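You operate a simulated robot arm through the tools that you are given. There is no shell and no other tool. Be economical: measure what you need, move in short steps, check, and stop when the job is done.

You are at the controls of a simulated robot arm. One attempt, no reset.

## Task
Stack the yellow paint bottle from the top of the dining table on top of the blue paint bottle. Then fetch the red cotton reel from the top of the dining table and set it on top of the empty can there.

The check looks at the end state, three seconds after you hand in, the way a careful person would. Anything else that was tipped, shoved, dropped, spilled or broken makes it a failure.

## Robot
A 6-joint arm with a two-finger parallel gripper, fixed in place. Base frame: the origin is at the foot of the arm, x ahead of it, y to its left, z up; the work surface is at about z = 0. Readings come in m, degrees, newtons and seconds.
With the tool pointing down near the work surface it reaches from about 0.14 to 0.58 m from the base axis. Its first joint turns from -66.0 to 66.0 degrees. Payload 2.1 kg.
The tool frame sits at the grasp point between the pads (the TCP): z along the fingers, y along the line on which they close. The tips reach 0.03 m beyond it. Largest opening 0.094 m; finger width 0.028, thickness 0.01; the body of the gripper, 0.05 by 0.096 m, starts 0.055 m behind the TCP.
Orientation is told as [roll, pitch, yaw] about the base's x, y, z axes, in that order, counted from this pose: with the fingers straight down and closing along the base's y, the tool's x points along the base's -x, its y along +y and its z along -z.

## Interface
- The arm moves only by the tool move_arm. Its argument "steps" is a list of rows, each a list of 7 numbers: the shift along the tool's x, y, z in m, then the turn, a rotation vector about the tool's x, y, z in degrees, then the gripper command, from -1 (shut) to 1 (fully open), values between in proportion. In form: [[x, y, z, rx, ry, rz, jaw], ...]. A call has 1 to 8 rows; each row is the pose to reach, as a shift and turn from the pose commanded when the call began, along the tool's axes at that moment. Rows are played at 5 a second. More than 0.05 m and 8.6 degrees between two rows, or a gripper value outside its range, and nothing of the call is played. Where a pose cannot be reached the arm comes as near as it can. A force on the tool above 40 N (or 10 N above the force at the start of the call, whichever is more), or a blocked arm, ends the call early, and 0.2 s more pass. The fingers move at their own pace (about 0.072 m/s each) and stop on an object; they squeeze with about 35 N. The grip force told is the motor's: it shows also when the fingers shut on nothing. Time passes only in rows, and 0.2 s behind the last, so rows that repeat a pose let the fingers close. The reply holds the time, the measured pose of the TCP, the force on the tool along the base axes, the opening and the grip force, in the units named above and with some noise.
- Cameras (640 x 400 px; columns grow to the right, rows downward): "scene" is fixed at [0.0372, -0.3566, 0.4887]; the picture's right is [0.91, -0.41, 0.00], its down [-0.22, -0.48, -0.85] and it looks along [0.35, 0.77, -0.53] (base axes); focal length 296 px, centre (320, 200). "wrist" rides on the gripper at [-0.037, 0, -0.058] in the tool frame; the picture's right is [0.00, -1.00, 0.00], its down [0.97, 0.00, -0.24] and it looks along [0.24, 0.00, 0.97] (tool axes); focal length 218 px, centre (320, 200).
- capture(camera): a new picture of that camera. It takes no simulated time.
- probe_pixels(camera, pixels): there is no depth. For up to 12 entries [column, row, z] of the newest picture of that camera ("zoom" is the newest enlarged one), the place [x, y] in the base frame at which the ray of that pixel passes the height z, good to about 0.002 m. It takes no simulated time.
- inspect(camera, box): a new picture of the part [left, top, right, bottom] of that camera's present view, enlarged. It takes no simulated time.
- sign_off(): hands the job in; it is judged then, once.

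Keep the steps short. Do not move on a guess: measure, check each grasp and each placing, and mend mistakes. In all there are 80 turns and 38 pictures (those below and enlarged ones count). Leave the gripper open and the arm clear of the work at the hand-in unless told otherwise, and finish with a single line.

The tools are called after "Request:" as name(argument=value, ...) on one line, values as JSON. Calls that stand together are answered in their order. move_arm: Moves the arm, as the interface text tells. Its arguments: {"type":"object","properties":{"steps":{"type":"array","items":{"type":"array","items":{"type":"number"}}}},"required":["steps"]} The other tools are called the same way: capture (camera) takes a picture; probe_pixels (camera, pixels) gives the place at which the rays of pixels pass given heights; inspect (camera, box) takes an enlarged picture of a part of a camera's view; sign_off () hands the job in.

At the start:

```text
clock: 0.0
eef_pos: [0.2398, 0.2477, 0.3488]
tool_rot: [0.0, 0.1, -0.1]
wrist_force: [0.4, 0.3, -0.2]
gripper_width: 0.094
grasp_force: 0.1
```

scene: 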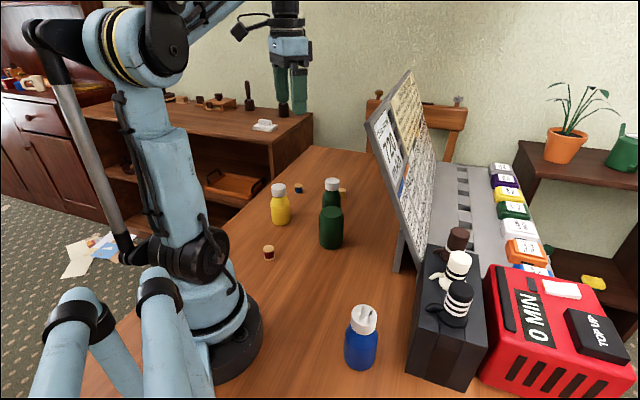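
wrist: 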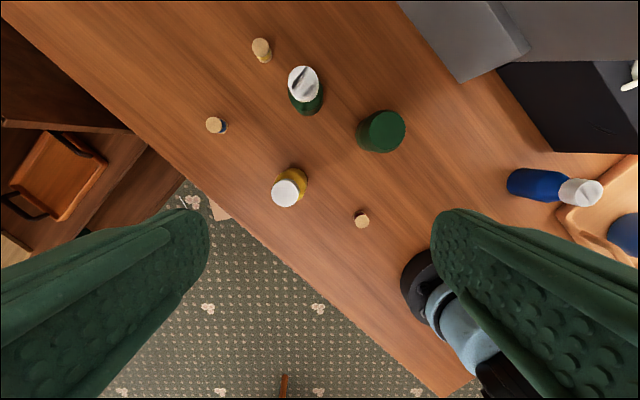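

I see the yellow bottle at about (280,205), a green bottle behind a green can at (331,228), a blue bottle at (361,340) and small reels at (268,252), (298,188) and (343,192). I'll enlarge both views to identify them.

Request:
inspect(camera="scene", box=[230, 160, 390, 260])

Request:
inspect(camera="scene", box=[300, 280, 460, 380])

Request:
inspect(camera="wrist", box=[180, 20, 440, 240])

```text
4.00 times, centred on (310, 210) of scene
```

zoom: 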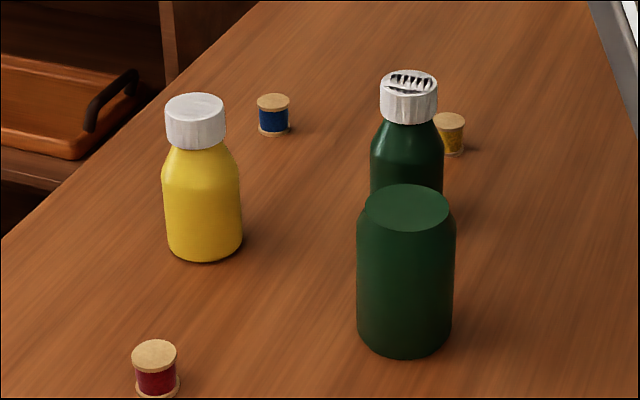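

```text
4.00 times, centred on (380, 330) of scene
```

zoom: 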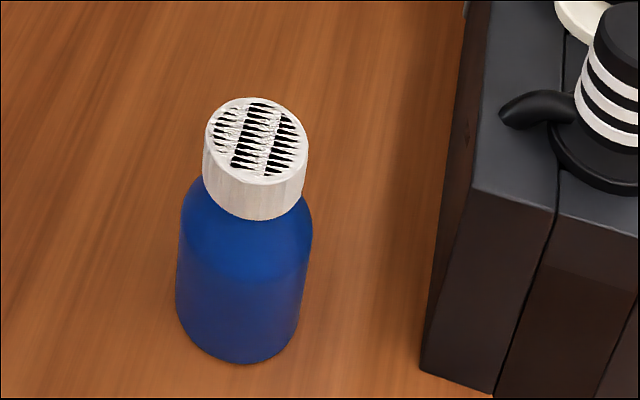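

```text
1.82 times, centred on (310, 130) of wrist
```

zoom: 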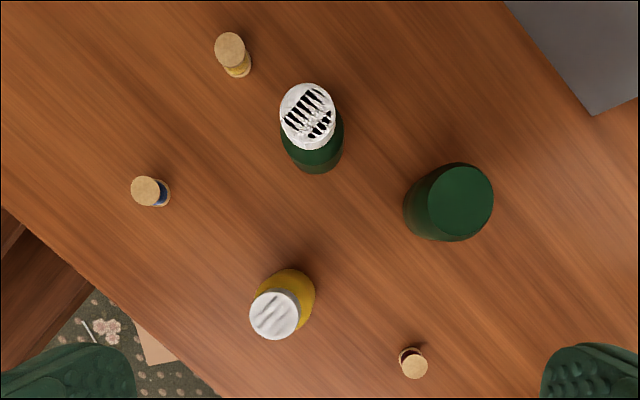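

The red reel is the one at scene (268,252) and wrist (362,219). I'll measure positions from both views to fix bottoms, tops and sizes.

Request:
probe_pixels(camera="wrist", pixels=[[290, 192, 0.1], [290, 192, 0.08], [303, 83, 0.09], [386, 129, 0.08], [386, 129, 0.09], [580, 192, 0.1], [580, 192, 0.08], [362, 219, 0.03], [520, 182, 0.0], [625, 232, 0.0], [262, 45, 0.03], [213, 124, 0.03]])

Request:
probe_pixels(camera="scene", pixels=[[279, 187, 0.08], [279, 187, 0.1], [281, 224, 0.0], [331, 212, 0.08], [331, 212, 0.09], [331, 248, 0.0], [364, 313, 0.08], [364, 313, 0.1], [360, 369, 0.0], [268, 248, 0.03], [269, 260, 0.0], [332, 181, 0.1]])

```text
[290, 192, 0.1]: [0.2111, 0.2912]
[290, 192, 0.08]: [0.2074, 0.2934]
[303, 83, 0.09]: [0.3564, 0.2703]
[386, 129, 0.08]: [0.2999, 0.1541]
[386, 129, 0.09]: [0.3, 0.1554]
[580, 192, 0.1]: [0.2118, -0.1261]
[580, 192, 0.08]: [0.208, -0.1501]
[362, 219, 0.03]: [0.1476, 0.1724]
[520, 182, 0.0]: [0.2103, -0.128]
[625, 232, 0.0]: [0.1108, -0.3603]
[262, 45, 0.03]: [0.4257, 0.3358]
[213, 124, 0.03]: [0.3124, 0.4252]
```

```text
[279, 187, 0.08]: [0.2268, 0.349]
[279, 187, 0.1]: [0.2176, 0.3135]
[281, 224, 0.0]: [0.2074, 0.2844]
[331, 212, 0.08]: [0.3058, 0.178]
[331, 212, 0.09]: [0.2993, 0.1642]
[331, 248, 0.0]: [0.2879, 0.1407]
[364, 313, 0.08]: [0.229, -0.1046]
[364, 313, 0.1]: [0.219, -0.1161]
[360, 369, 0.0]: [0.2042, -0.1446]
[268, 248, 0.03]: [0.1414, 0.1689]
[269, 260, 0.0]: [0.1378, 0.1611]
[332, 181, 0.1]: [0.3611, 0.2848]
```

Next I'll probe the top centres at several heights in both views, to get each height and centre from where they agree.

Request:
probe_pixels(camera="wrist", pixels=[[284.2, 193.2, 0.1], [284.2, 193.2, 0.12], [387.5, 130.5, 0.08], [387.5, 130.5, 0.1], [585, 193, 0.1], [585, 193, 0.12], [361.6, 221.2, 0.02], [361.6, 221.2, 0.04], [268, 193, 0.11], [302, 193, 0.11]])

Request:
probe_pixels(camera="scene", pixels=[[278.75, 186.25, 0.1], [278.75, 186.25, 0.12], [331.75, 212, 0.08], [331.75, 212, 0.1], [364, 315, 0.1], [364, 315, 0.12], [268.75, 248.5, 0.02], [268.75, 248.5, 0.04], [270.5, 218, 0.02], [290.5, 218, 0.02], [319.5, 240, 0.01], [343, 240, 0.01]])

```text
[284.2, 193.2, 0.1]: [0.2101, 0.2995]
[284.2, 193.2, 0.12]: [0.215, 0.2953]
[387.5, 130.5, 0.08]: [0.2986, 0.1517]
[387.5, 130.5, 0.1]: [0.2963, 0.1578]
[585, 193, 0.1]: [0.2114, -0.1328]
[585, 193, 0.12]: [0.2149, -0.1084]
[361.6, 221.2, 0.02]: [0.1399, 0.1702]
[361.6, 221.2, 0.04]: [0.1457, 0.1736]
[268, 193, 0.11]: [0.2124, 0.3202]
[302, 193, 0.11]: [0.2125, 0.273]
```

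```text
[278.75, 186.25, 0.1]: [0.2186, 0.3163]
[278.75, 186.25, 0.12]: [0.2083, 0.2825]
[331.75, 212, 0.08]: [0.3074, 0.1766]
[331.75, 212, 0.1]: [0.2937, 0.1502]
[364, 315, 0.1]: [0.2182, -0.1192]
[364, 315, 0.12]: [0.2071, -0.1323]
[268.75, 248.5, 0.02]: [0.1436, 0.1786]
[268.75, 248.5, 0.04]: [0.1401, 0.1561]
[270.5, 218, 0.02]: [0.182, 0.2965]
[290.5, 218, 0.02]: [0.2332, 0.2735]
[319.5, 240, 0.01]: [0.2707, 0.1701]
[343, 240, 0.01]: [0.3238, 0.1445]
```

Estimates: yellow centre (0.212, 0.298), height about 0.11; blue (0.213, -0.124), about 0.107; can (0.297, 0.157), about 0.095; red reel (0.143, 0.172), about 0.027. I'll move above the yellow bottle at z of about 0.21, open, and look again.

Request:
move_arm(steps=[[0.014, 0.025, 0.03, 0, 0, 0, 1], [0.028, 0.05, 0.06, 0, 0, 0, 1], [0.028, 0.05, 0.1, 0, 0, 0, 1], [0.028, 0.05, 0.139, 0, 0, 0, 1], [0.028, 0.05, 0.139, 0, 0, 0, 1]])

Request:
capture(camera="wrist")

```text
clock: 1.2
eef_pos: [0.2149, 0.299, 0.2084]
tool_rot: [0.0, 0.0, 0.0]
wrist_force: [-1.3, 0.4, 0.7]
gripper_width: 0.0941
grasp_force: 0.1
```

```text
32 pictures are left
```

wrist: 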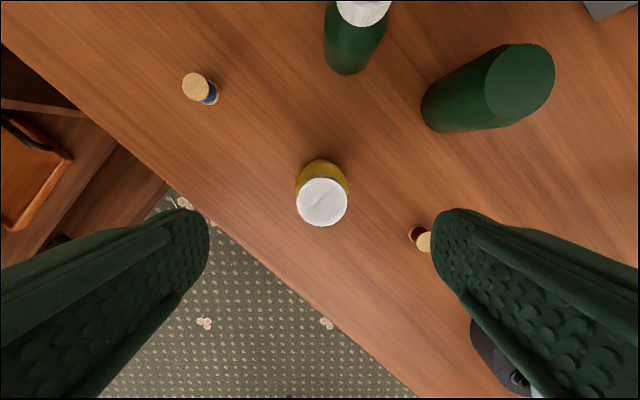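

The cap centre is at (322,202), nearly centred. I'll probe it, along with the can top at (519,84) and the reel.

Request:
probe_pixels(camera="wrist", pixels=[[322, 202, 0.11], [296, 202, 0.11], [348, 202, 0.11], [320, 177, 0.05], [322, 227, 0.11], [295, 182, 0.06], [349, 182, 0.06], [519, 84, 0.095]])

```text
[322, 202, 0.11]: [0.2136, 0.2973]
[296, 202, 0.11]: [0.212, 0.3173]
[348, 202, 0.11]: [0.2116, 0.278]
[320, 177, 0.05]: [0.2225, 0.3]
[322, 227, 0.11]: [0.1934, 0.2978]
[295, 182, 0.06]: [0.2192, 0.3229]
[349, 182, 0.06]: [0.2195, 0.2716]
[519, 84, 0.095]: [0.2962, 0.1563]
```

The yellow bottle's centre is (0.212, 0.298), cap 0.040 and body about 0.052 wide. I'll go down to TCP z of about 0.066, which leaves the palm about 0.01 above the cap, and close on the body.

Request:
move_arm(steps=[[0.002, -0.001, 0.045, 0, 0, 0, 1], [0.002, -0.001, 0.085, 0, 0, 0, 1], [0.002, -0.001, 0.12, 0, 0, 0, 1], [0.002, -0.001, 0.141, 0, 0, 0, 1], [0.002, -0.001, 0.142, 0, 0, 0, 1]])

Request:
capture(camera="scene")

```text
clock: 2.4
eef_pos: [0.2127, 0.2965, 0.0686]
tool_rot: [0.0, 0.0, -0.1]
wrist_force: [-0.5, 0.5, 0.5]
gripper_width: 0.0941
grasp_force: 0.0
```

```text
31 pictures are left
```

scene: 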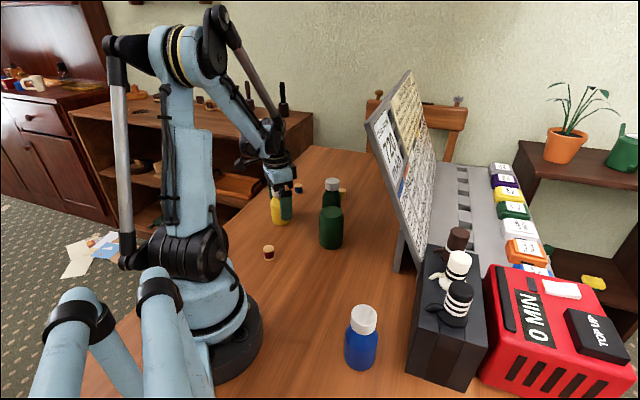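

The fingers straddle the bottle with no contact (z 0.0686). Now I'll close and wait.

Request:
move_arm(steps=[[0, 0, 0.002, 0, 0, 0, 0], [0, 0, 0.002, 0, 0, 0, -1], [0, 0, 0.002, 0, 0, 0, -1], [0, 0, 0.002, 0, 0, 0, -1], [0, 0, 0.002, 0, 0, 0, -1]])

Request:
inspect(camera="scene", box=[230, 160, 390, 260])

```text
clock: 3.6
eef_pos: [0.2105, 0.2962, 0.0673]
tool_rot: [0.0, 0.0, 0.0]
wrist_force: [-0.5, -0.5, 0.5]
gripper_width: 0.0507
grasp_force: 35.2
```

```text
4.00 times, centred on (310, 210) of scene
```

zoom: 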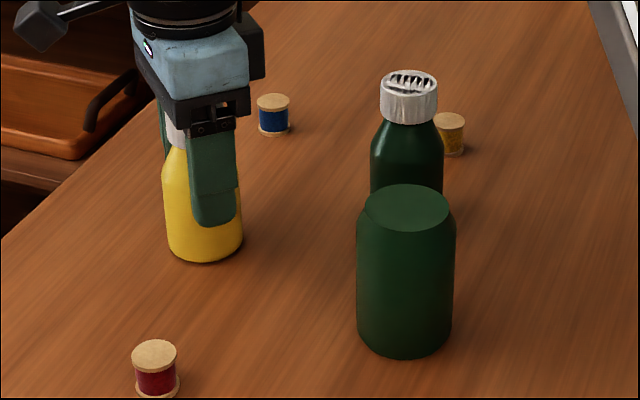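

It's gripped at 0.0507 with 35 N. I'll lift straight up to about 0.25 and check.

Request:
move_arm(steps=[[0, 0, -0.02, 0, 0, 0, -1], [0, 0, -0.055, 0, 0, 0, -1], [0, 0, -0.095, 0, 0, 0, -1], [0, 0, -0.135, 0, 0, 0, -1], [0, 0, -0.175, 0, 0, 0, -1], [0, 0, -0.185, 0, 0, 0, -1], [0, 0, -0.185, 0, 0, 0, -1]])

Request:
capture(camera="scene")

```text
clock: 5.2
eef_pos: [0.2087, 0.2987, 0.253]
tool_rot: [0.0, 0.0, 0.0]
wrist_force: [0.9, 0.8, -1.8]
gripper_width: 0.0508
grasp_force: 35.0
```

```text
29 pictures are left
```

scene: 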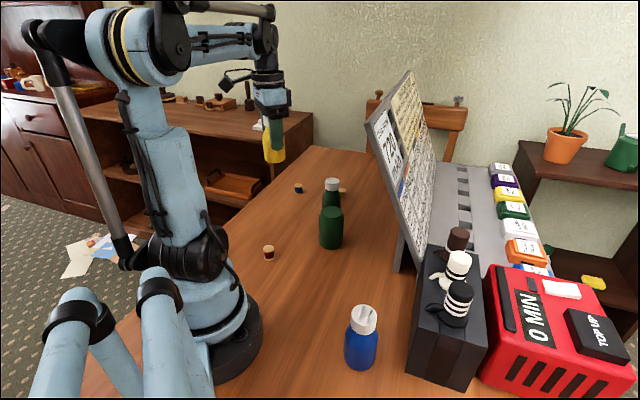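

The bottle is lifted and upright. I'll carry it along -y at z 0.25, clear of everything, to y of about -0.06.

Request:
move_arm(steps=[[0, -0.045, 0, 0, 0, 0, -1], [0, -0.09, 0, 0, 0, 0, -1], [0, -0.135, 0, 0, 0, 0, -1], [0, -0.18, 0, 0, 0, 0, -1], [0, -0.225, 0, 0, 0, 0, -1], [0, -0.27, 0, 0, 0, 0, -1], [0, -0.315, 0, 0, 0, 0, -1], [0, -0.36, 0, 0, 0, 0, -1]])

Request:
capture(camera="wrist")

Request:
inspect(camera="scene", box=[220, 80, 540, 380])

```text
clock: 7.0
eef_pos: [0.2079, -0.0676, 0.2561]
tool_rot: [0.0, -0.1, -0.1]
wrist_force: [0.2, -0.3, -2.0]
gripper_width: 0.0509
grasp_force: 34.9
```

```text
28 pictures are left
```

wrist: 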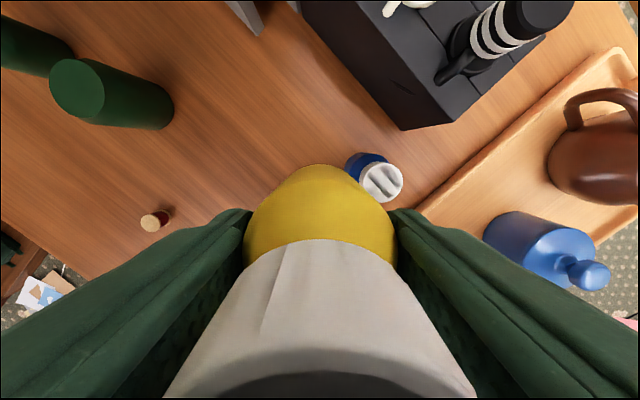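

```text
1.33 times, centred on (380, 230) of scene
```

zoom: 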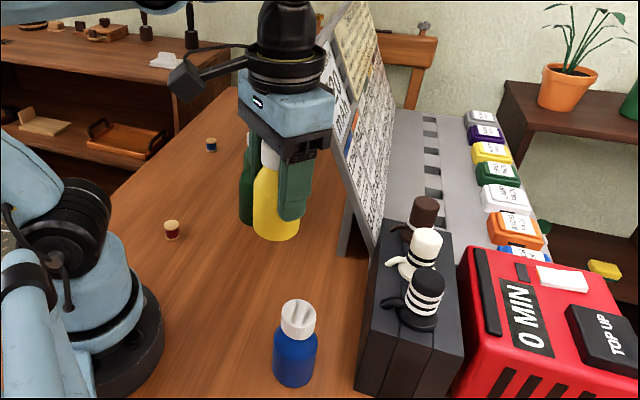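

The blue cap is at (382,182) in the wrist view. I'll probe its centre and edges at cap height.

Request:
probe_pixels(camera="wrist", pixels=[[382, 182, 0.105], [382, 182, 0.11], [361, 182, 0.11], [403, 182, 0.11], [382, 161, 0.11], [382, 203, 0.11]])

Request:
inspect(camera="wrist", box=[320, 130, 440, 230])

Request:
inspect(camera="scene", box=[320, 290, 400, 380])

```text
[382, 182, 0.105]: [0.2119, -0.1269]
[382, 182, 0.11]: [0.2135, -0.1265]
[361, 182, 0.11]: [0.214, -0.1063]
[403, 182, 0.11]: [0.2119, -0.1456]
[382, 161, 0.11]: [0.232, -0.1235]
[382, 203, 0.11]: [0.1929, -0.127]
```

```text
4.00 times, centred on (380, 180) of wrist
```

zoom: 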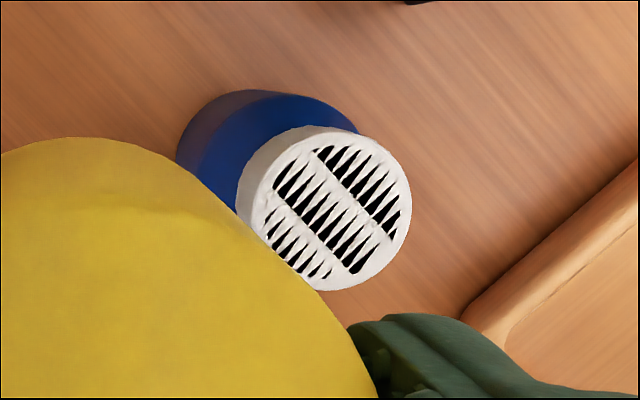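

```text
4.44 times, centred on (360, 335) of scene
```

zoom: 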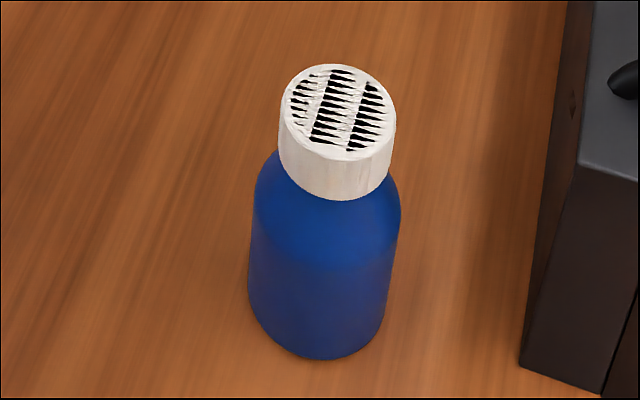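

Both views agree the blue cap is at (0.213, -0.126), top at z 0.11. The yellow axis sits about 0.002–0.003 ahead of the TCP in x, so the target TCP is (0.210, -0.126). I'll check clearance to the box and mills before moving over.

Request:
capture(camera="scene")

Request:
probe_pixels(camera="scene", pixels=[[405, 373, 0.0], [417, 318, 0.12], [448, 290, 0.17], [448, 290, 0.2], [447, 255, 0.2], [445, 230, 0.2]])

Request:
probe_pixels(camera="wrist", pixels=[[403, 130, 0.1], [403, 130, 0.13], [437, 82, 0.14], [480, 40, 0.17]])

```text
24 pictures are left
```

scene: 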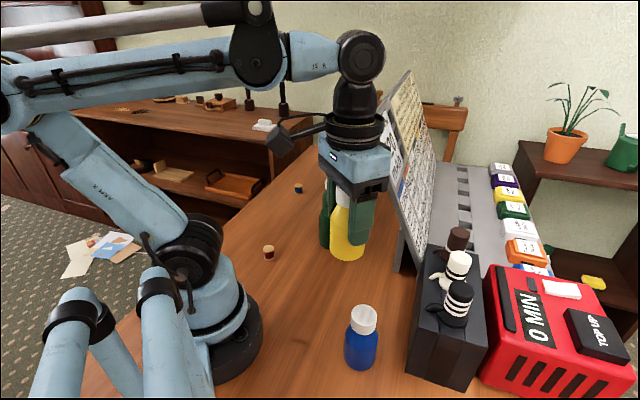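

```text
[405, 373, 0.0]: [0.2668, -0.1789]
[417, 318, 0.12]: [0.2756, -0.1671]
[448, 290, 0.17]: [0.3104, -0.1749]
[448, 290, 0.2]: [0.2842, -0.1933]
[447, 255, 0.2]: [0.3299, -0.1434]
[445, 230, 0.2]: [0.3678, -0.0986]
```

```text
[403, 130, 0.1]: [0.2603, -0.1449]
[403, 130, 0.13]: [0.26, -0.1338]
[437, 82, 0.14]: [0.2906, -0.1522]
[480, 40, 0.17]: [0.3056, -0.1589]
```

Mills start at x of about 0.29 or more, and the fingers stay at z of 0.145 or more, above the box, so it's clear. I'll move over blue, still high, then part-way down.

Request:
move_arm(steps=[[0, -0.03, 0, 0, 0, 0, -1], [0, -0.0605, 0, 0, 0, 0, -1], [0, -0.0605, 0, 0, 0, 0, -1], [0, -0.0605, 0.03, 0, 0, 0, -1], [0, -0.0605, 0.058, 0, 0, 0, -1], [0, -0.0605, 0.058, 0, 0, 0, -1], [0, -0.0605, 0.058, 0, 0, 0, -1]])

Request:
inspect(camera="scene", box=[280, 180, 480, 380])

Request:
capture(camera="wrist")

```text
clock: 8.6
eef_pos: [0.2096, -0.1232, 0.1954]
tool_rot: [-0.1, 0.0, 0.1]
wrist_force: [0.0, 0.0, -1.2]
gripper_width: 0.0507
grasp_force: 34.8
```

```text
2.00 times, centred on (380, 280) of scene
```

zoom: 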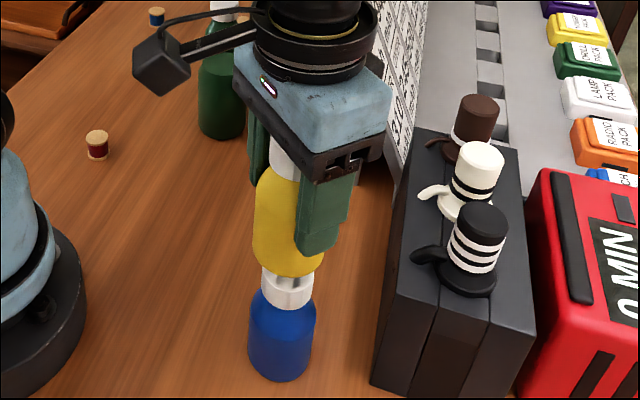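

```text
22 pictures are left
```

wrist: 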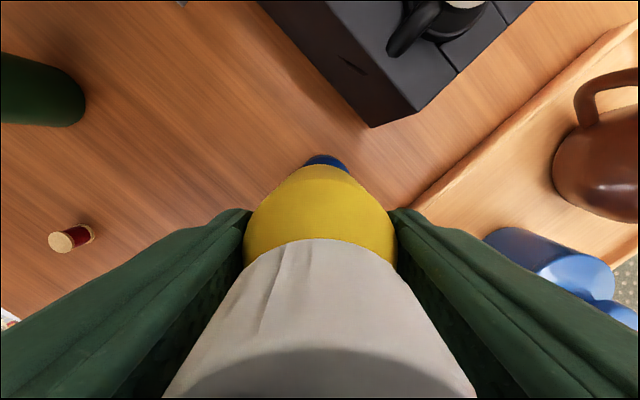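

The visible blue centre is around column 327 against 320 for yellow, so I may need a few mm more in -y. I'll enlarge to measure.

Request:
inspect(camera="wrist", box=[270, 130, 380, 200])

Request:
inspect(camera="scene", box=[380, 360, 300, 240])

```text
5.71 times, centred on (325, 165) of wrist
```

zoom: 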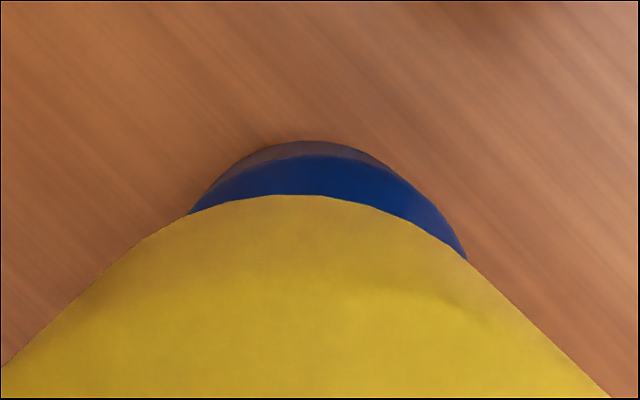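

```text
refused: the box must be [left, top, right, bottom]
```

Blue's axis is about 5 px right of yellow's, roughly 4–4.5 mm towards -y. I'll probe the far edges of both to compare x too.

Request:
probe_pixels(camera="wrist", pixels=[[324.6, 154.7, 0.005], [324.6, 154.7, 0.06], [324.6, 157.2, 0.06], [320, 164.1, 0.13], [320, 164.1, 0.135], [320, 164.1, 0.19], [325, 160, 0.06], [320, 200, 0.13]])

```text
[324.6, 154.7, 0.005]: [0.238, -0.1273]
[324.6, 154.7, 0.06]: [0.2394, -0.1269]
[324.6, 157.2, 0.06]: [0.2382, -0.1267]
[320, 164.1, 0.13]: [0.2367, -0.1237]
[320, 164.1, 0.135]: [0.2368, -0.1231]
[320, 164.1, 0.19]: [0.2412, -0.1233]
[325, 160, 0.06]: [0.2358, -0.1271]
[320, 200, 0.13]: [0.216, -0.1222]
```

Blue is about 4 mm further in -y and 1 mm further in +x than yellow. I'll correct that and descend to about 2 mm above contact.

Request:
move_arm(steps=[[-0.001, -0.004, 0, 0, 0, 0, -1], [-0.001, -0.004, 0, 0, 0, 0, -1], [-0.001, -0.004, 0.008, 0, 0, 0, -1], [-0.001, -0.004, 0.014, 0, 0, 0, -1], [-0.001, -0.004, 0.014, 0, 0, 0, -1], [-0.001, -0.004, 0.014, 0, 0, 0, -1]])

Request:
inspect(camera="scene", box=[310, 250, 430, 380])

Request:
inspect(camera="wrist", box=[270, 130, 380, 200])

```text
clock: 10.0
eef_pos: [0.2099, -0.127, 0.1792]
tool_rot: [0.0, 0.0, 0.0]
wrist_force: [0.1, -0.5, -1.9]
gripper_width: 0.0507
grasp_force: 35.0
```

```text
3.08 times, centred on (370, 315) of scene
```

zoom: 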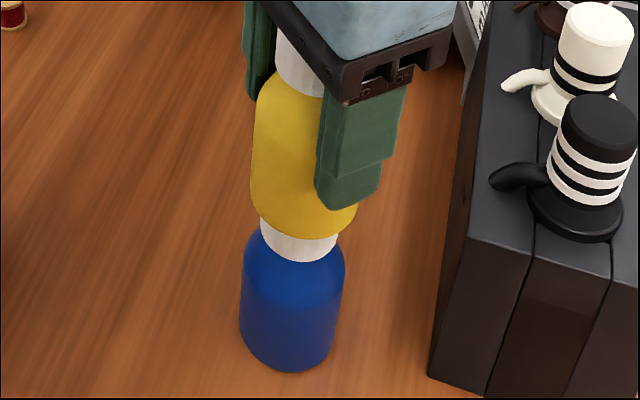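

```text
5.71 times, centred on (325, 165) of wrist
```

zoom: 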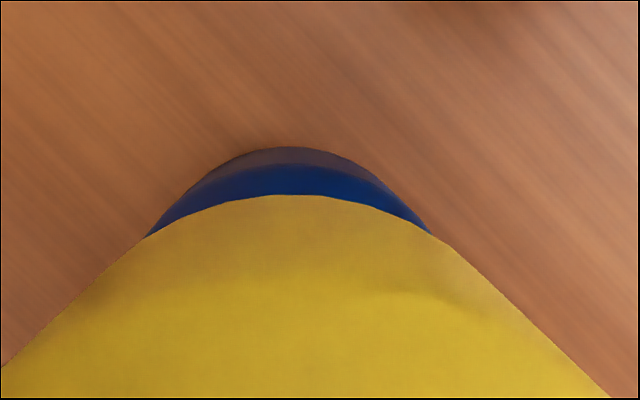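

Blue is now symmetric under yellow. I'll lower in 1 mm steps until contact shows in the force.

Request:
move_arm(steps=[[0, 0, 0.001, 0, 0, 0, -1], [0, 0, 0.002, 0, 0, 0, -1], [0, 0, 0.003, 0, 0, 0, -1], [0, 0, 0.003, 0, 0, 0, -1], [0, 0, 0.003, 0, 0, 0, -1]])

```text
clock: 11.2
eef_pos: [0.2115, -0.1273, 0.1772]
tool_rot: [-0.1, -0.1, 0.1]
wrist_force: [1.4, -0.1, 20.5]
gripper_width: 0.0507
grasp_force: 35.2
```

Contact: 20 N upward at z 0.177, as predicted. I'll ease up 0.5 mm to relieve it, then open gradually.

Request:
move_arm(steps=[[0, 0, -0.0006, 0, 0, 0, -1], [0, 0, -0.0006, 0, 0, 0, -1]])

```text
clock: 11.8
eef_pos: [0.2101, -0.1272, 0.1771]
tool_rot: [0.1, 0.1, 0.0]
wrist_force: [1.8, 3.2, 21.6]
gripper_width: 0.0505
grasp_force: 35.7
```

Request:
move_arm(steps=[[0, 0, -0.0008, 0, 0, 0, -1], [0, 0, -0.0008, 0, 0, 0, -1]])

```text
clock: 12.4
eef_pos: [0.2115, -0.1295, 0.177]
tool_rot: [0.0, 0.0, 0.0]
wrist_force: [-0.7, 0.3, -0.9]
gripper_width: 0.051
grasp_force: 35.5
```

The force is back to about zero, so the bottle is just resting. I'll open symmetrically.

Request:
move_arm(steps=[[0, 0, 0, 0, 0, 0, 0.12], [0, 0, 0, 0, 0, 0, 0.25], [0, 0, 0, 0, 0, 0, 0.6], [0, 0, 0, 0, 0, 0, 1], [0, 0, 0, 0, 0, 0, 1]])

Request:
inspect(camera="scene", box=[310, 200, 430, 380])

```text
clock: 13.6
eef_pos: [0.21, -0.13, 0.1775]
tool_rot: [0.0, -0.1, 0.0]
wrist_force: [1.1, 0.2, 0.3]
gripper_width: 0.094
grasp_force: 0.0
```

```text
2.22 times, centred on (370, 290) of scene
```

zoom: 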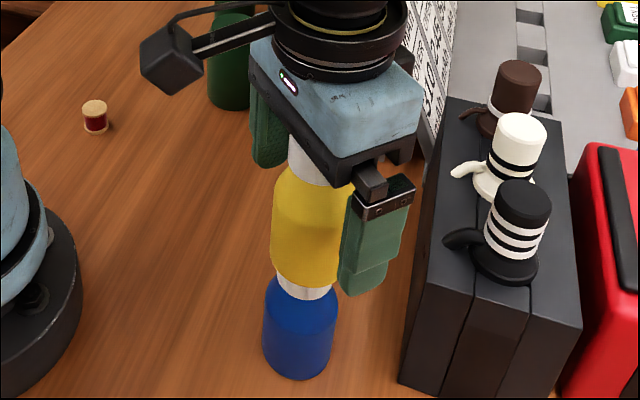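

The bottle stands free. I'll retreat straight up until the fingertips clear the cap (top about 0.22), then check.

Request:
move_arm(steps=[[0, 0, -0.02, 0, 0, 0, 1], [0, 0, -0.05, 0, 0, 0, 1], [0, 0, -0.085, 0, 0, 0, 1], [0, 0, -0.115, 0, 0, 0, 1], [0, 0, -0.125, 0, 0, 0, 1], [0, 0, -0.125, 0, 0, 0, 1]])

Request:
inspect(camera="scene", box=[310, 200, 430, 380])

Request:
capture(camera="wrist")

```text
clock: 15.0
eef_pos: [0.2116, -0.1286, 0.3031]
tool_rot: [-0.1, 0.0, 0.1]
wrist_force: [-0.1, -0.2, 0.4]
gripper_width: 0.0938
grasp_force: 0.1
```

```text
2.22 times, centred on (370, 290) of scene
```

zoom: 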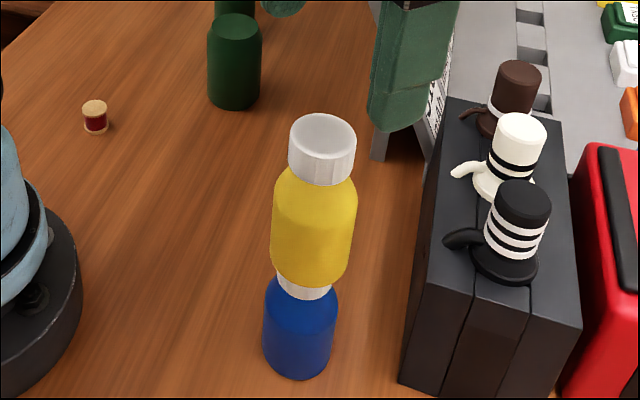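

```text
16 pictures are left
```

wrist: 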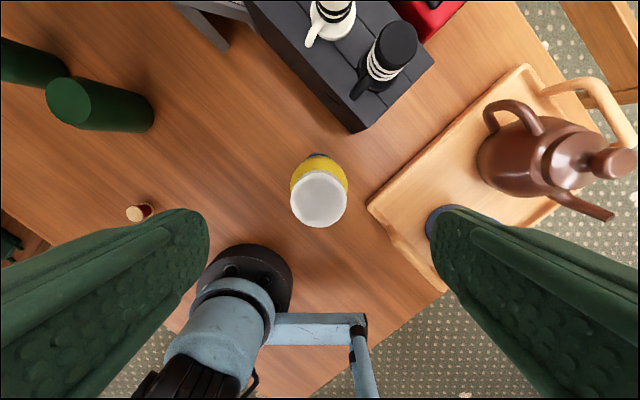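

The stack is straight. Now I'll move at this height towards the red reel (0.143, 0.172): y first, x late.

Request:
move_arm(steps=[[0, 0.045, 0, 0, 0, 0, 1], [0, 0.09, 0, 0, 0, 0, 1], [0, 0.135, 0, 0, 0, 0, 1], [0, 0.18, 0, 0, 0, 0, 1], [0.01, 0.225, 0, 0, 0, 0, 1], [0.03, 0.265, 0, 0, 0, 0, 1], [0.05, 0.3, 0, 0, 0, 0, 1], [0.067, 0.3, 0, 0, 0, 0, 1]])

Request:
move_arm(steps=[[0, 0, 0.04, 0, 0, 0, 1], [0, 0, 0.08, 0, 0, 0, 1], [0, 0, 0.12, 0, 0, 0, 1], [0, 0, 0.16, 0, 0, 0, 1], [0, 0, 0.16, 0, 0, 0, 1]])

Request:
capture(camera="wrist")

```text
clock: 16.8
eef_pos: [0.1424, 0.1741, 0.3058]
tool_rot: [0.0, 0.1, -0.1]
wrist_force: [-0.7, 0.2, -0.5]
gripper_width: 0.094
grasp_force: 0.1
```

```text
clock: 18.0
eef_pos: [0.1447, 0.1712, 0.1408]
tool_rot: [-0.1, 0.0, 0.1]
wrist_force: [0.0, -0.1, -0.5]
gripper_width: 0.0939
grasp_force: 0.0
```

```text
15 pictures are left
```

wrist: 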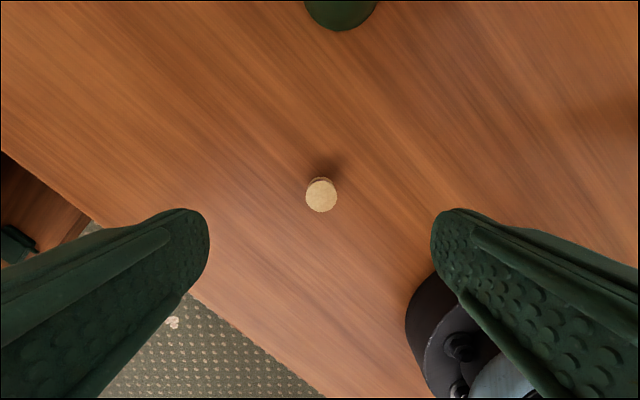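

The reel top is at (321,196). I'll probe its centre and width and check the base's clearance from the right finger.

Request:
probe_pixels(camera="wrist", pixels=[[321, 196, 0.028], [306, 196, 0.028], [337, 196, 0.028], [321, 213, 0.028], [321, 179, 0.028], [406, 310, 0.03], [440, 272, 0.03]])

Request:
inspect(camera="scene", box=[210, 200, 330, 300])

```text
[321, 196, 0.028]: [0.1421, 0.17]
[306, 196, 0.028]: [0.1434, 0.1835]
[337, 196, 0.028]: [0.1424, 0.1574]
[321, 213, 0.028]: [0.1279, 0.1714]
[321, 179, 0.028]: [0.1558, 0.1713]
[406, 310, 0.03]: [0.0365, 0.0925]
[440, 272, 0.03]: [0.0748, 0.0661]
```

```text
4.00 times, centred on (270, 250) of scene
```

zoom: 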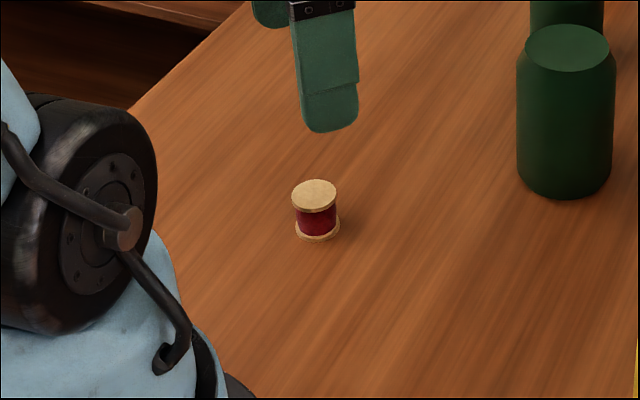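

The reel centre is (0.1425, 0.1705), 0.027 wide. I'll descend to TCP z of about 0.036, staying open.

Request:
move_arm(steps=[[0.001, -0.001, 0.04, 0, 0, 0, 1], [0.001, -0.001, 0.075, 0, 0, 0, 1], [0.001, -0.001, 0.095, 0, 0, 0, 1], [0.001, -0.001, 0.105, 0, 0, 0, 1], [0.001, -0.001, 0.105, 0, 0, 0, 1], [0.001, -0.001, 0.105, 0, 0, 0, 1]])

Request:
capture(camera="wrist")

```text
clock: 19.4
eef_pos: [0.1425, 0.1736, 0.0369]
tool_rot: [0.0, 0.0, 0.0]
wrist_force: [-0.2, 0.4, 0.4]
gripper_width: 0.0939
grasp_force: 0.0
```

```text
13 pictures are left
```

wrist: 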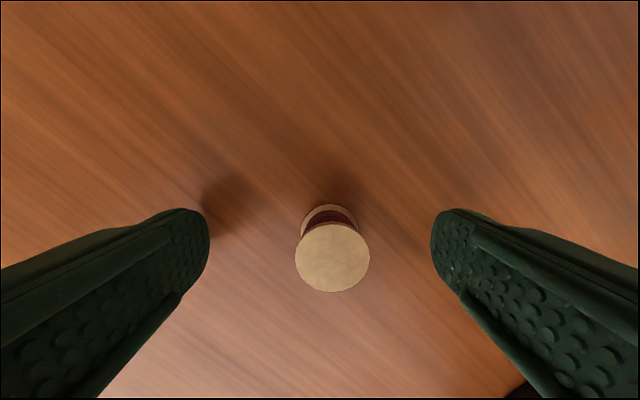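

The reel is at column 332, about 3.5 mm towards -y. I'll shift the hand by that and down 3 mm, then close.

Request:
move_arm(steps=[[0, -0.0035, 0, 0, 0, 0, 1], [0, -0.0035, 0.003, 0, 0, 0, 1], [0, -0.0035, 0.003, 0, 0, 0, 0], [0, -0.0035, 0.003, 0, 0, 0, -0.2], [0, -0.0035, 0.003, 0, 0, 0, -0.35], [0, -0.0035, 0.003, 0, 0, 0, -1], [0, -0.0035, 0.003, 0, 0, 0, -1], [0, -0.0035, 0.003, 0, 0, 0, -1]])

Request:
capture(camera="wrist")

```text
clock: 21.2
eef_pos: [0.1437, 0.1679, 0.0339]
tool_rot: [0.0, 0.0, 0.0]
wrist_force: [0.2, -1.0, 0.6]
gripper_width: 0.0235
grasp_force: 34.8
```

```text
12 pictures are left
```

wrist: 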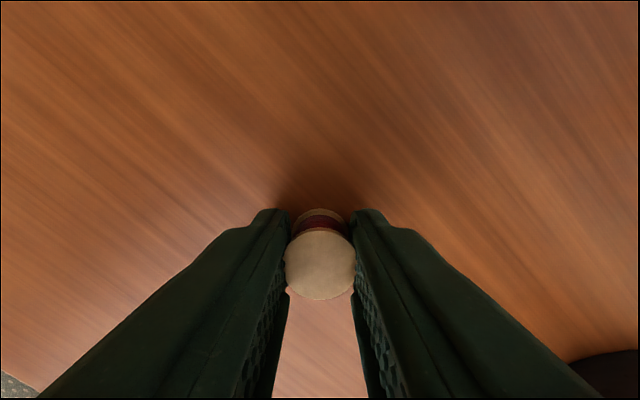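

It's gripped at 0.0235 with 35 N and looks upright. I'll lift, then check.

Request:
move_arm(steps=[[0, 0, -0.02, 0, 0, 0, -1], [0, 0, -0.06, 0, 0, 0, -1], [0, 0, -0.1, 0, 0, 0, -1], [0, 0, -0.14, 0, 0, 0, -1], [0, 0, -0.145, 0, 0, 0, -1], [0, 0, -0.145, 0, 0, 0, -1]])

Request:
move_arm(steps=[[-0.04, -0.003, 0, 0, 0, 0, -1], [-0.08, -0.006, 0, 0, 0, 0, -1], [-0.115, -0.009, 0, 0, 0, 0, -1], [-0.115, -0.009, 0, 0, 0, 0, -1], [-0.115, -0.009, 0, 0, 0, 0, -1]])

Request:
capture(camera="wrist")

Request:
inspect(camera="scene", box=[250, 130, 410, 260])

```text
clock: 22.6
eef_pos: [0.1415, 0.1684, 0.1813]
tool_rot: [-0.1, 0.0, 0.1]
wrist_force: [-0.3, -1.2, -0.3]
gripper_width: 0.0235
grasp_force: 35.1
```

```text
clock: 23.8
eef_pos: [0.2545, 0.1611, 0.1777]
tool_rot: [0.0, 0.0, 0.0]
wrist_force: [-0.7, -0.2, 0.4]
gripper_width: 0.0237
grasp_force: 34.6
```

```text
11 pictures are left
```

wrist: 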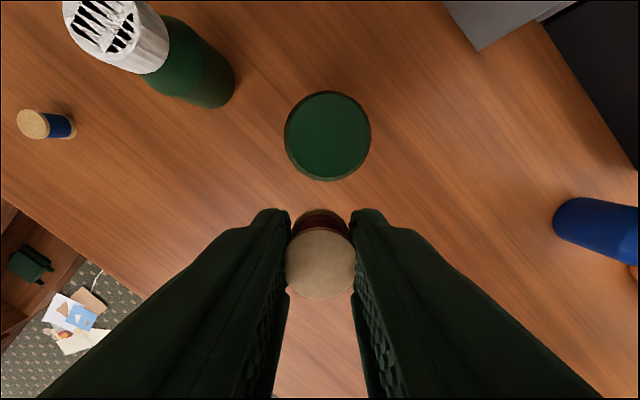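

```text
3.08 times, centred on (330, 195) of scene
```

zoom: 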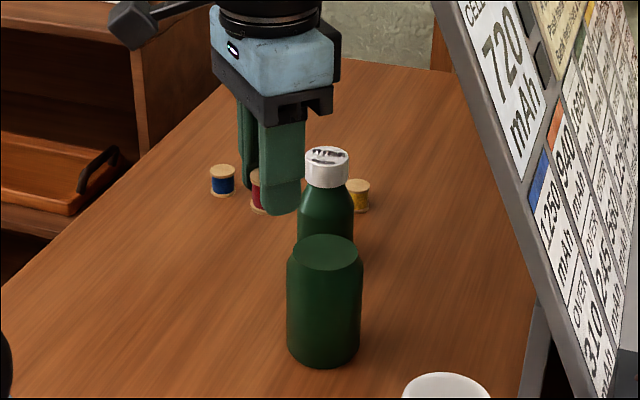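

The can's top circle is centred at about (328,136). I'll probe it at several heights.

Request:
probe_pixels(camera="wrist", pixels=[[328, 136, 0.09], [328, 136, 0.095], [328, 136, 0.1], [288, 136, 0.095], [369, 136, 0.095], [328, 93, 0.095], [328, 179, 0.095]])

Request:
inspect(camera="wrist", box=[260, 70, 400, 200])

```text
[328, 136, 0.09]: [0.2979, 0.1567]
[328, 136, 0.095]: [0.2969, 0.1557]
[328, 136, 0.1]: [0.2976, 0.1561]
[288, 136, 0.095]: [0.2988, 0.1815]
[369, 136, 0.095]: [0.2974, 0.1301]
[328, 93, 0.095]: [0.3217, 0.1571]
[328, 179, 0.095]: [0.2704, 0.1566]
```

```text
3.08 times, centred on (330, 135) of wrist
```

zoom: 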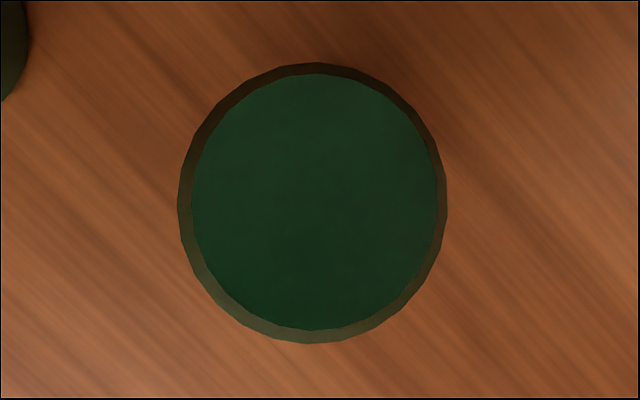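

The can is 0.044 ahead in x and about 0.005 to the -y side of the held reel. I'll move over it at this height, then descend to leave about 8 mm.

Request:
move_arm(steps=[[-0.022, -0.0025, 0, 0, 0, 0, -1], [-0.0443, -0.005, 0, 0, 0, 0, -1], [-0.0443, -0.005, 0, 0, 0, 0, -1], [-0.0443, -0.005, 0.025, 0, 0, 0, -1], [-0.0443, -0.005, 0.04, 0, 0, 0, -1], [-0.0443, -0.005, 0.04, 0, 0, 0, -1], [-0.0443, -0.005, 0.04, 0, 0, 0, -1]])

Request:
capture(camera="wrist")

Request:
inspect(camera="scene", box=[280, 160, 380, 260])

```text
clock: 25.4
eef_pos: [0.3012, 0.1542, 0.1403]
tool_rot: [-0.1, 0.0, 0.0]
wrist_force: [0.1, -0.3, -0.8]
gripper_width: 0.0237
grasp_force: 34.8
```

```text
8 pictures are left
```

wrist: 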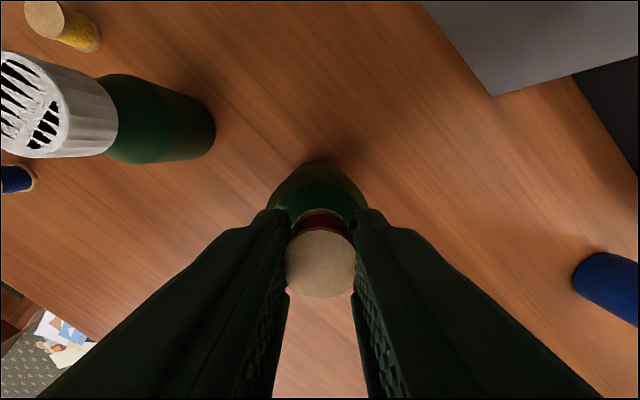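

```text
4.00 times, centred on (330, 210) of scene
```

zoom: 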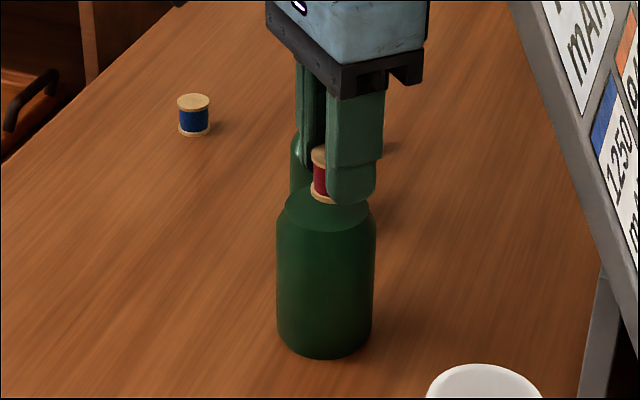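

y is aligned (can centred at column 319). The can's far top edge at row 183 puts its centre about 4 mm nearer the base than the reel. I'll shift tool x by +0.0035 and descend most of the gap.

Request:
move_arm(steps=[[0.0035, 0, 0, 0, 0, 0, -1], [0.0035, 0, 0.004, 0, 0, 0, -1], [0.0035, 0, 0.007, 0, 0, 0, -1], [0.0035, 0, 0.007, 0, 0, 0, -1]])

Request:
inspect(camera="scene", box=[300, 180, 360, 230])

```text
clock: 26.4
eef_pos: [0.2987, 0.1536, 0.1334]
tool_rot: [0.1, 0.0, 0.0]
wrist_force: [0.1, -0.2, 0.5]
gripper_width: 0.0236
grasp_force: 34.7
```

```text
8.00 times, centred on (330, 205) of scene
```

zoom: 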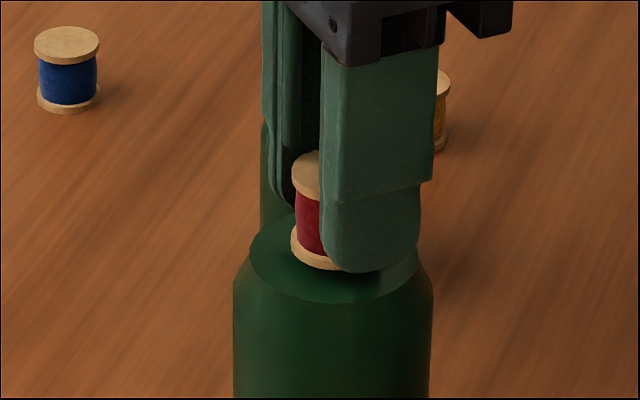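

The reel is well over the can with a few mm left. I'll creep down in 1 mm steps, watching force.

Request:
move_arm(steps=[[0, 0, 0.001, 0, 0, 0, -1], [0, 0, 0.002, 0, 0, 0, -1], [0, 0, 0.003, 0, 0, 0, -1], [0, 0, 0.003, 0, 0, 0, -1]])

```text
clock: 27.4
eef_pos: [0.2992, 0.1549, 0.1303]
tool_rot: [0.0, 0.1, -0.1]
wrist_force: [0.1, -0.8, 0.3]
gripper_width: 0.0238
grasp_force: 34.7
```

No contact yet at z 0.130, so I'll continue with smaller steps.

Request:
move_arm(steps=[[0, 0, 0.0007, 0, 0, 0, -1], [0, 0, 0.0014, 0, 0, 0, -1], [0, 0, 0.0014, 0, 0, 0, -1]])

```text
clock: 28.2
eef_pos: [0.2986, 0.1533, 0.1296]
tool_rot: [-0.1, 0.0, 0.0]
wrist_force: [1.1, 0.1, -0.6]
gripper_width: 0.0238
grasp_force: 34.9
```

Request:
move_arm(steps=[[0, 0, 0.0007, 0, 0, 0, -1], [0, 0, 0.0014, 0, 0, 0, -1], [0, 0, 0.0014, 0, 0, 0, -1]])

Request:
inspect(camera="scene", box=[300, 180, 360, 230])

```text
clock: 29.0
eef_pos: [0.3003, 0.1536, 0.1279]
tool_rot: [0.0, 0.1, 0.1]
wrist_force: [-1.8, -1.7, 31.6]
gripper_width: 0.0237
grasp_force: 34.4
```

```text
8.00 times, centred on (330, 205) of scene
```

zoom: 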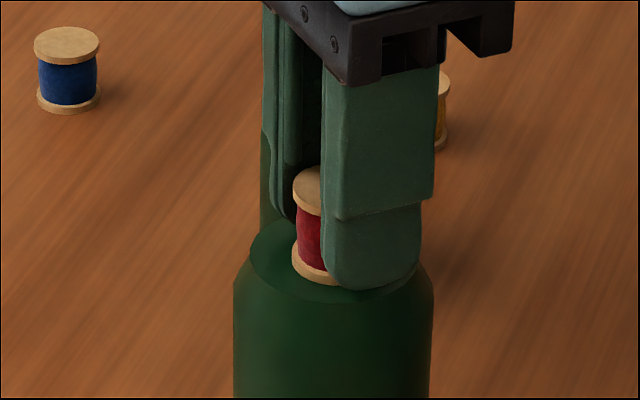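

Contact: 32 N, and the reel's base is centred on the can top. I'll ease up 1 mm and read the force.

Request:
move_arm(steps=[[0, 0, -0.0005, 0, 0, 0, -1], [0, 0, -0.001, 0, 0, 0, -1], [0, 0, -0.001, 0, 0, 0, -1]])

```text
clock: 29.8
eef_pos: [0.2997, 0.1536, 0.1272]
tool_rot: [0.1, -0.2, 0.1]
wrist_force: [0.7, -0.9, 13.8]
gripper_width: 0.0234
grasp_force: 34.9
```

Request:
move_arm(steps=[[0, 0, -0.0005, 0, 0, 0, -1], [0, 0, -0.0005, 0, 0, 0, -1]])

```text
clock: 30.4
eef_pos: [0.2984, 0.1541, 0.1279]
tool_rot: [0.0, 0.0, 0.0]
wrist_force: [-0.4, -0.2, 1.5]
gripper_width: 0.0237
grasp_force: 35.3
```

The load is down to 1.5 N. I'll open gently, then fully.

Request:
move_arm(steps=[[0, 0, 0, 0, 0, 0, -0.46], [0, 0, 0, 0, 0, 0, -0.4], [0, 0, 0, 0, 0, 0, -0.2], [0, 0, 0, 0, 0, 0, 0.2], [0, 0, 0, 0, 0, 0, 0.5], [0, 0, 0, 0, 0, 0, 0.5]])

Request:
inspect(camera="scene", box=[280, 160, 380, 260])

```text
clock: 31.8
eef_pos: [0.3009, 0.1536, 0.1273]
tool_rot: [0.0, -0.1, 0.0]
wrist_force: [0.5, -0.7, -0.9]
gripper_width: 0.0707
grasp_force: 0.1
```

```text
4.00 times, centred on (330, 210) of scene
```

zoom: 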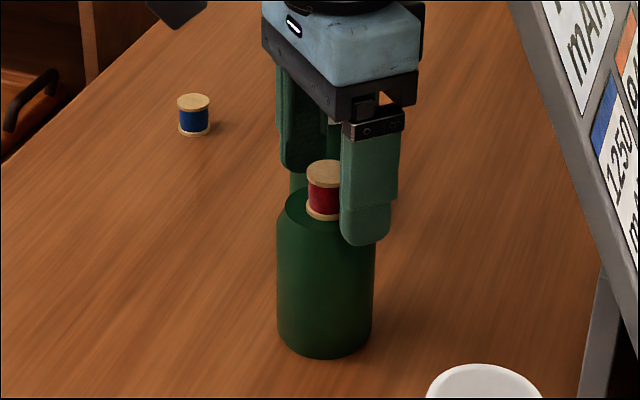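

The reel stands free on the can. I'll retreat straight up and finish opening the gripper once high.

Request:
move_arm(steps=[[0, 0, -0.02, 0, 0, 0, 0.5], [0, 0, -0.05, 0, 0, 0, 0.5], [0, 0, -0.09, 0, 0, 0, 1], [0, 0, -0.13, 0, 0, 0, 1], [0, 0, -0.17, 0, 0, 0, 1], [0, 0.03, -0.2, 0, 0, 0, 1], [0, 0.03, -0.2, 0, 0, 0, 1]])

Request:
capture(camera="scene")

Request:
capture(camera="wrist")

```text
clock: 33.4
eef_pos: [0.2984, 0.1836, 0.3272]
tool_rot: [-0.1, 0.0, 0.1]
wrist_force: [0.7, 0.7, -1.1]
gripper_width: 0.0939
grasp_force: 0.1
```

```text
3 pictures are left
```

scene: 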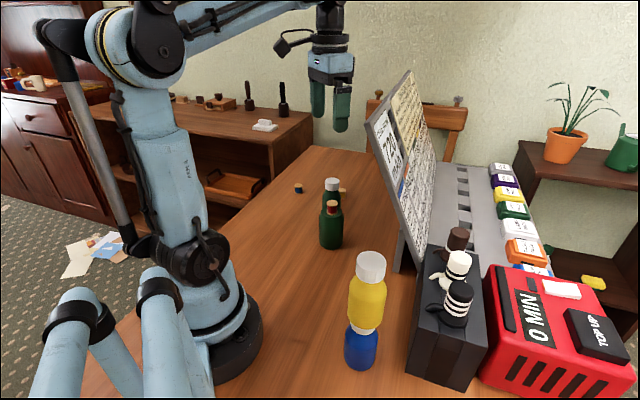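

```text
2 pictures are left
```

wrist: 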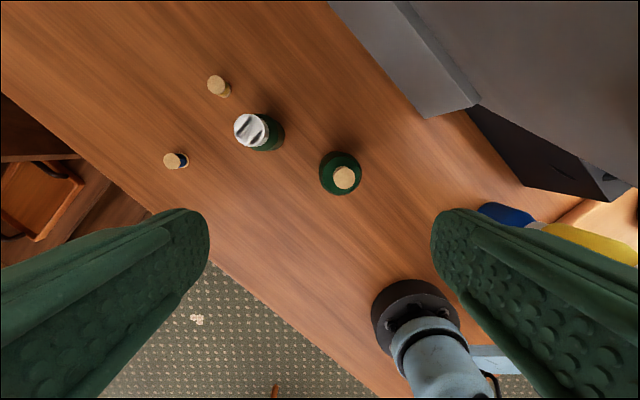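

Both views show yellow standing on blue, the red reel standing on the can, and everything else where it was. The gripper is open and clear, so I'm handing in.

Request:
sign_off()

```text
The job is handed in.
```

The yellow bottle is stacked on the blue bottle, the red cotton reel is on the empty can, nothing else was disturbed in the last pictures, and the job is handed in.
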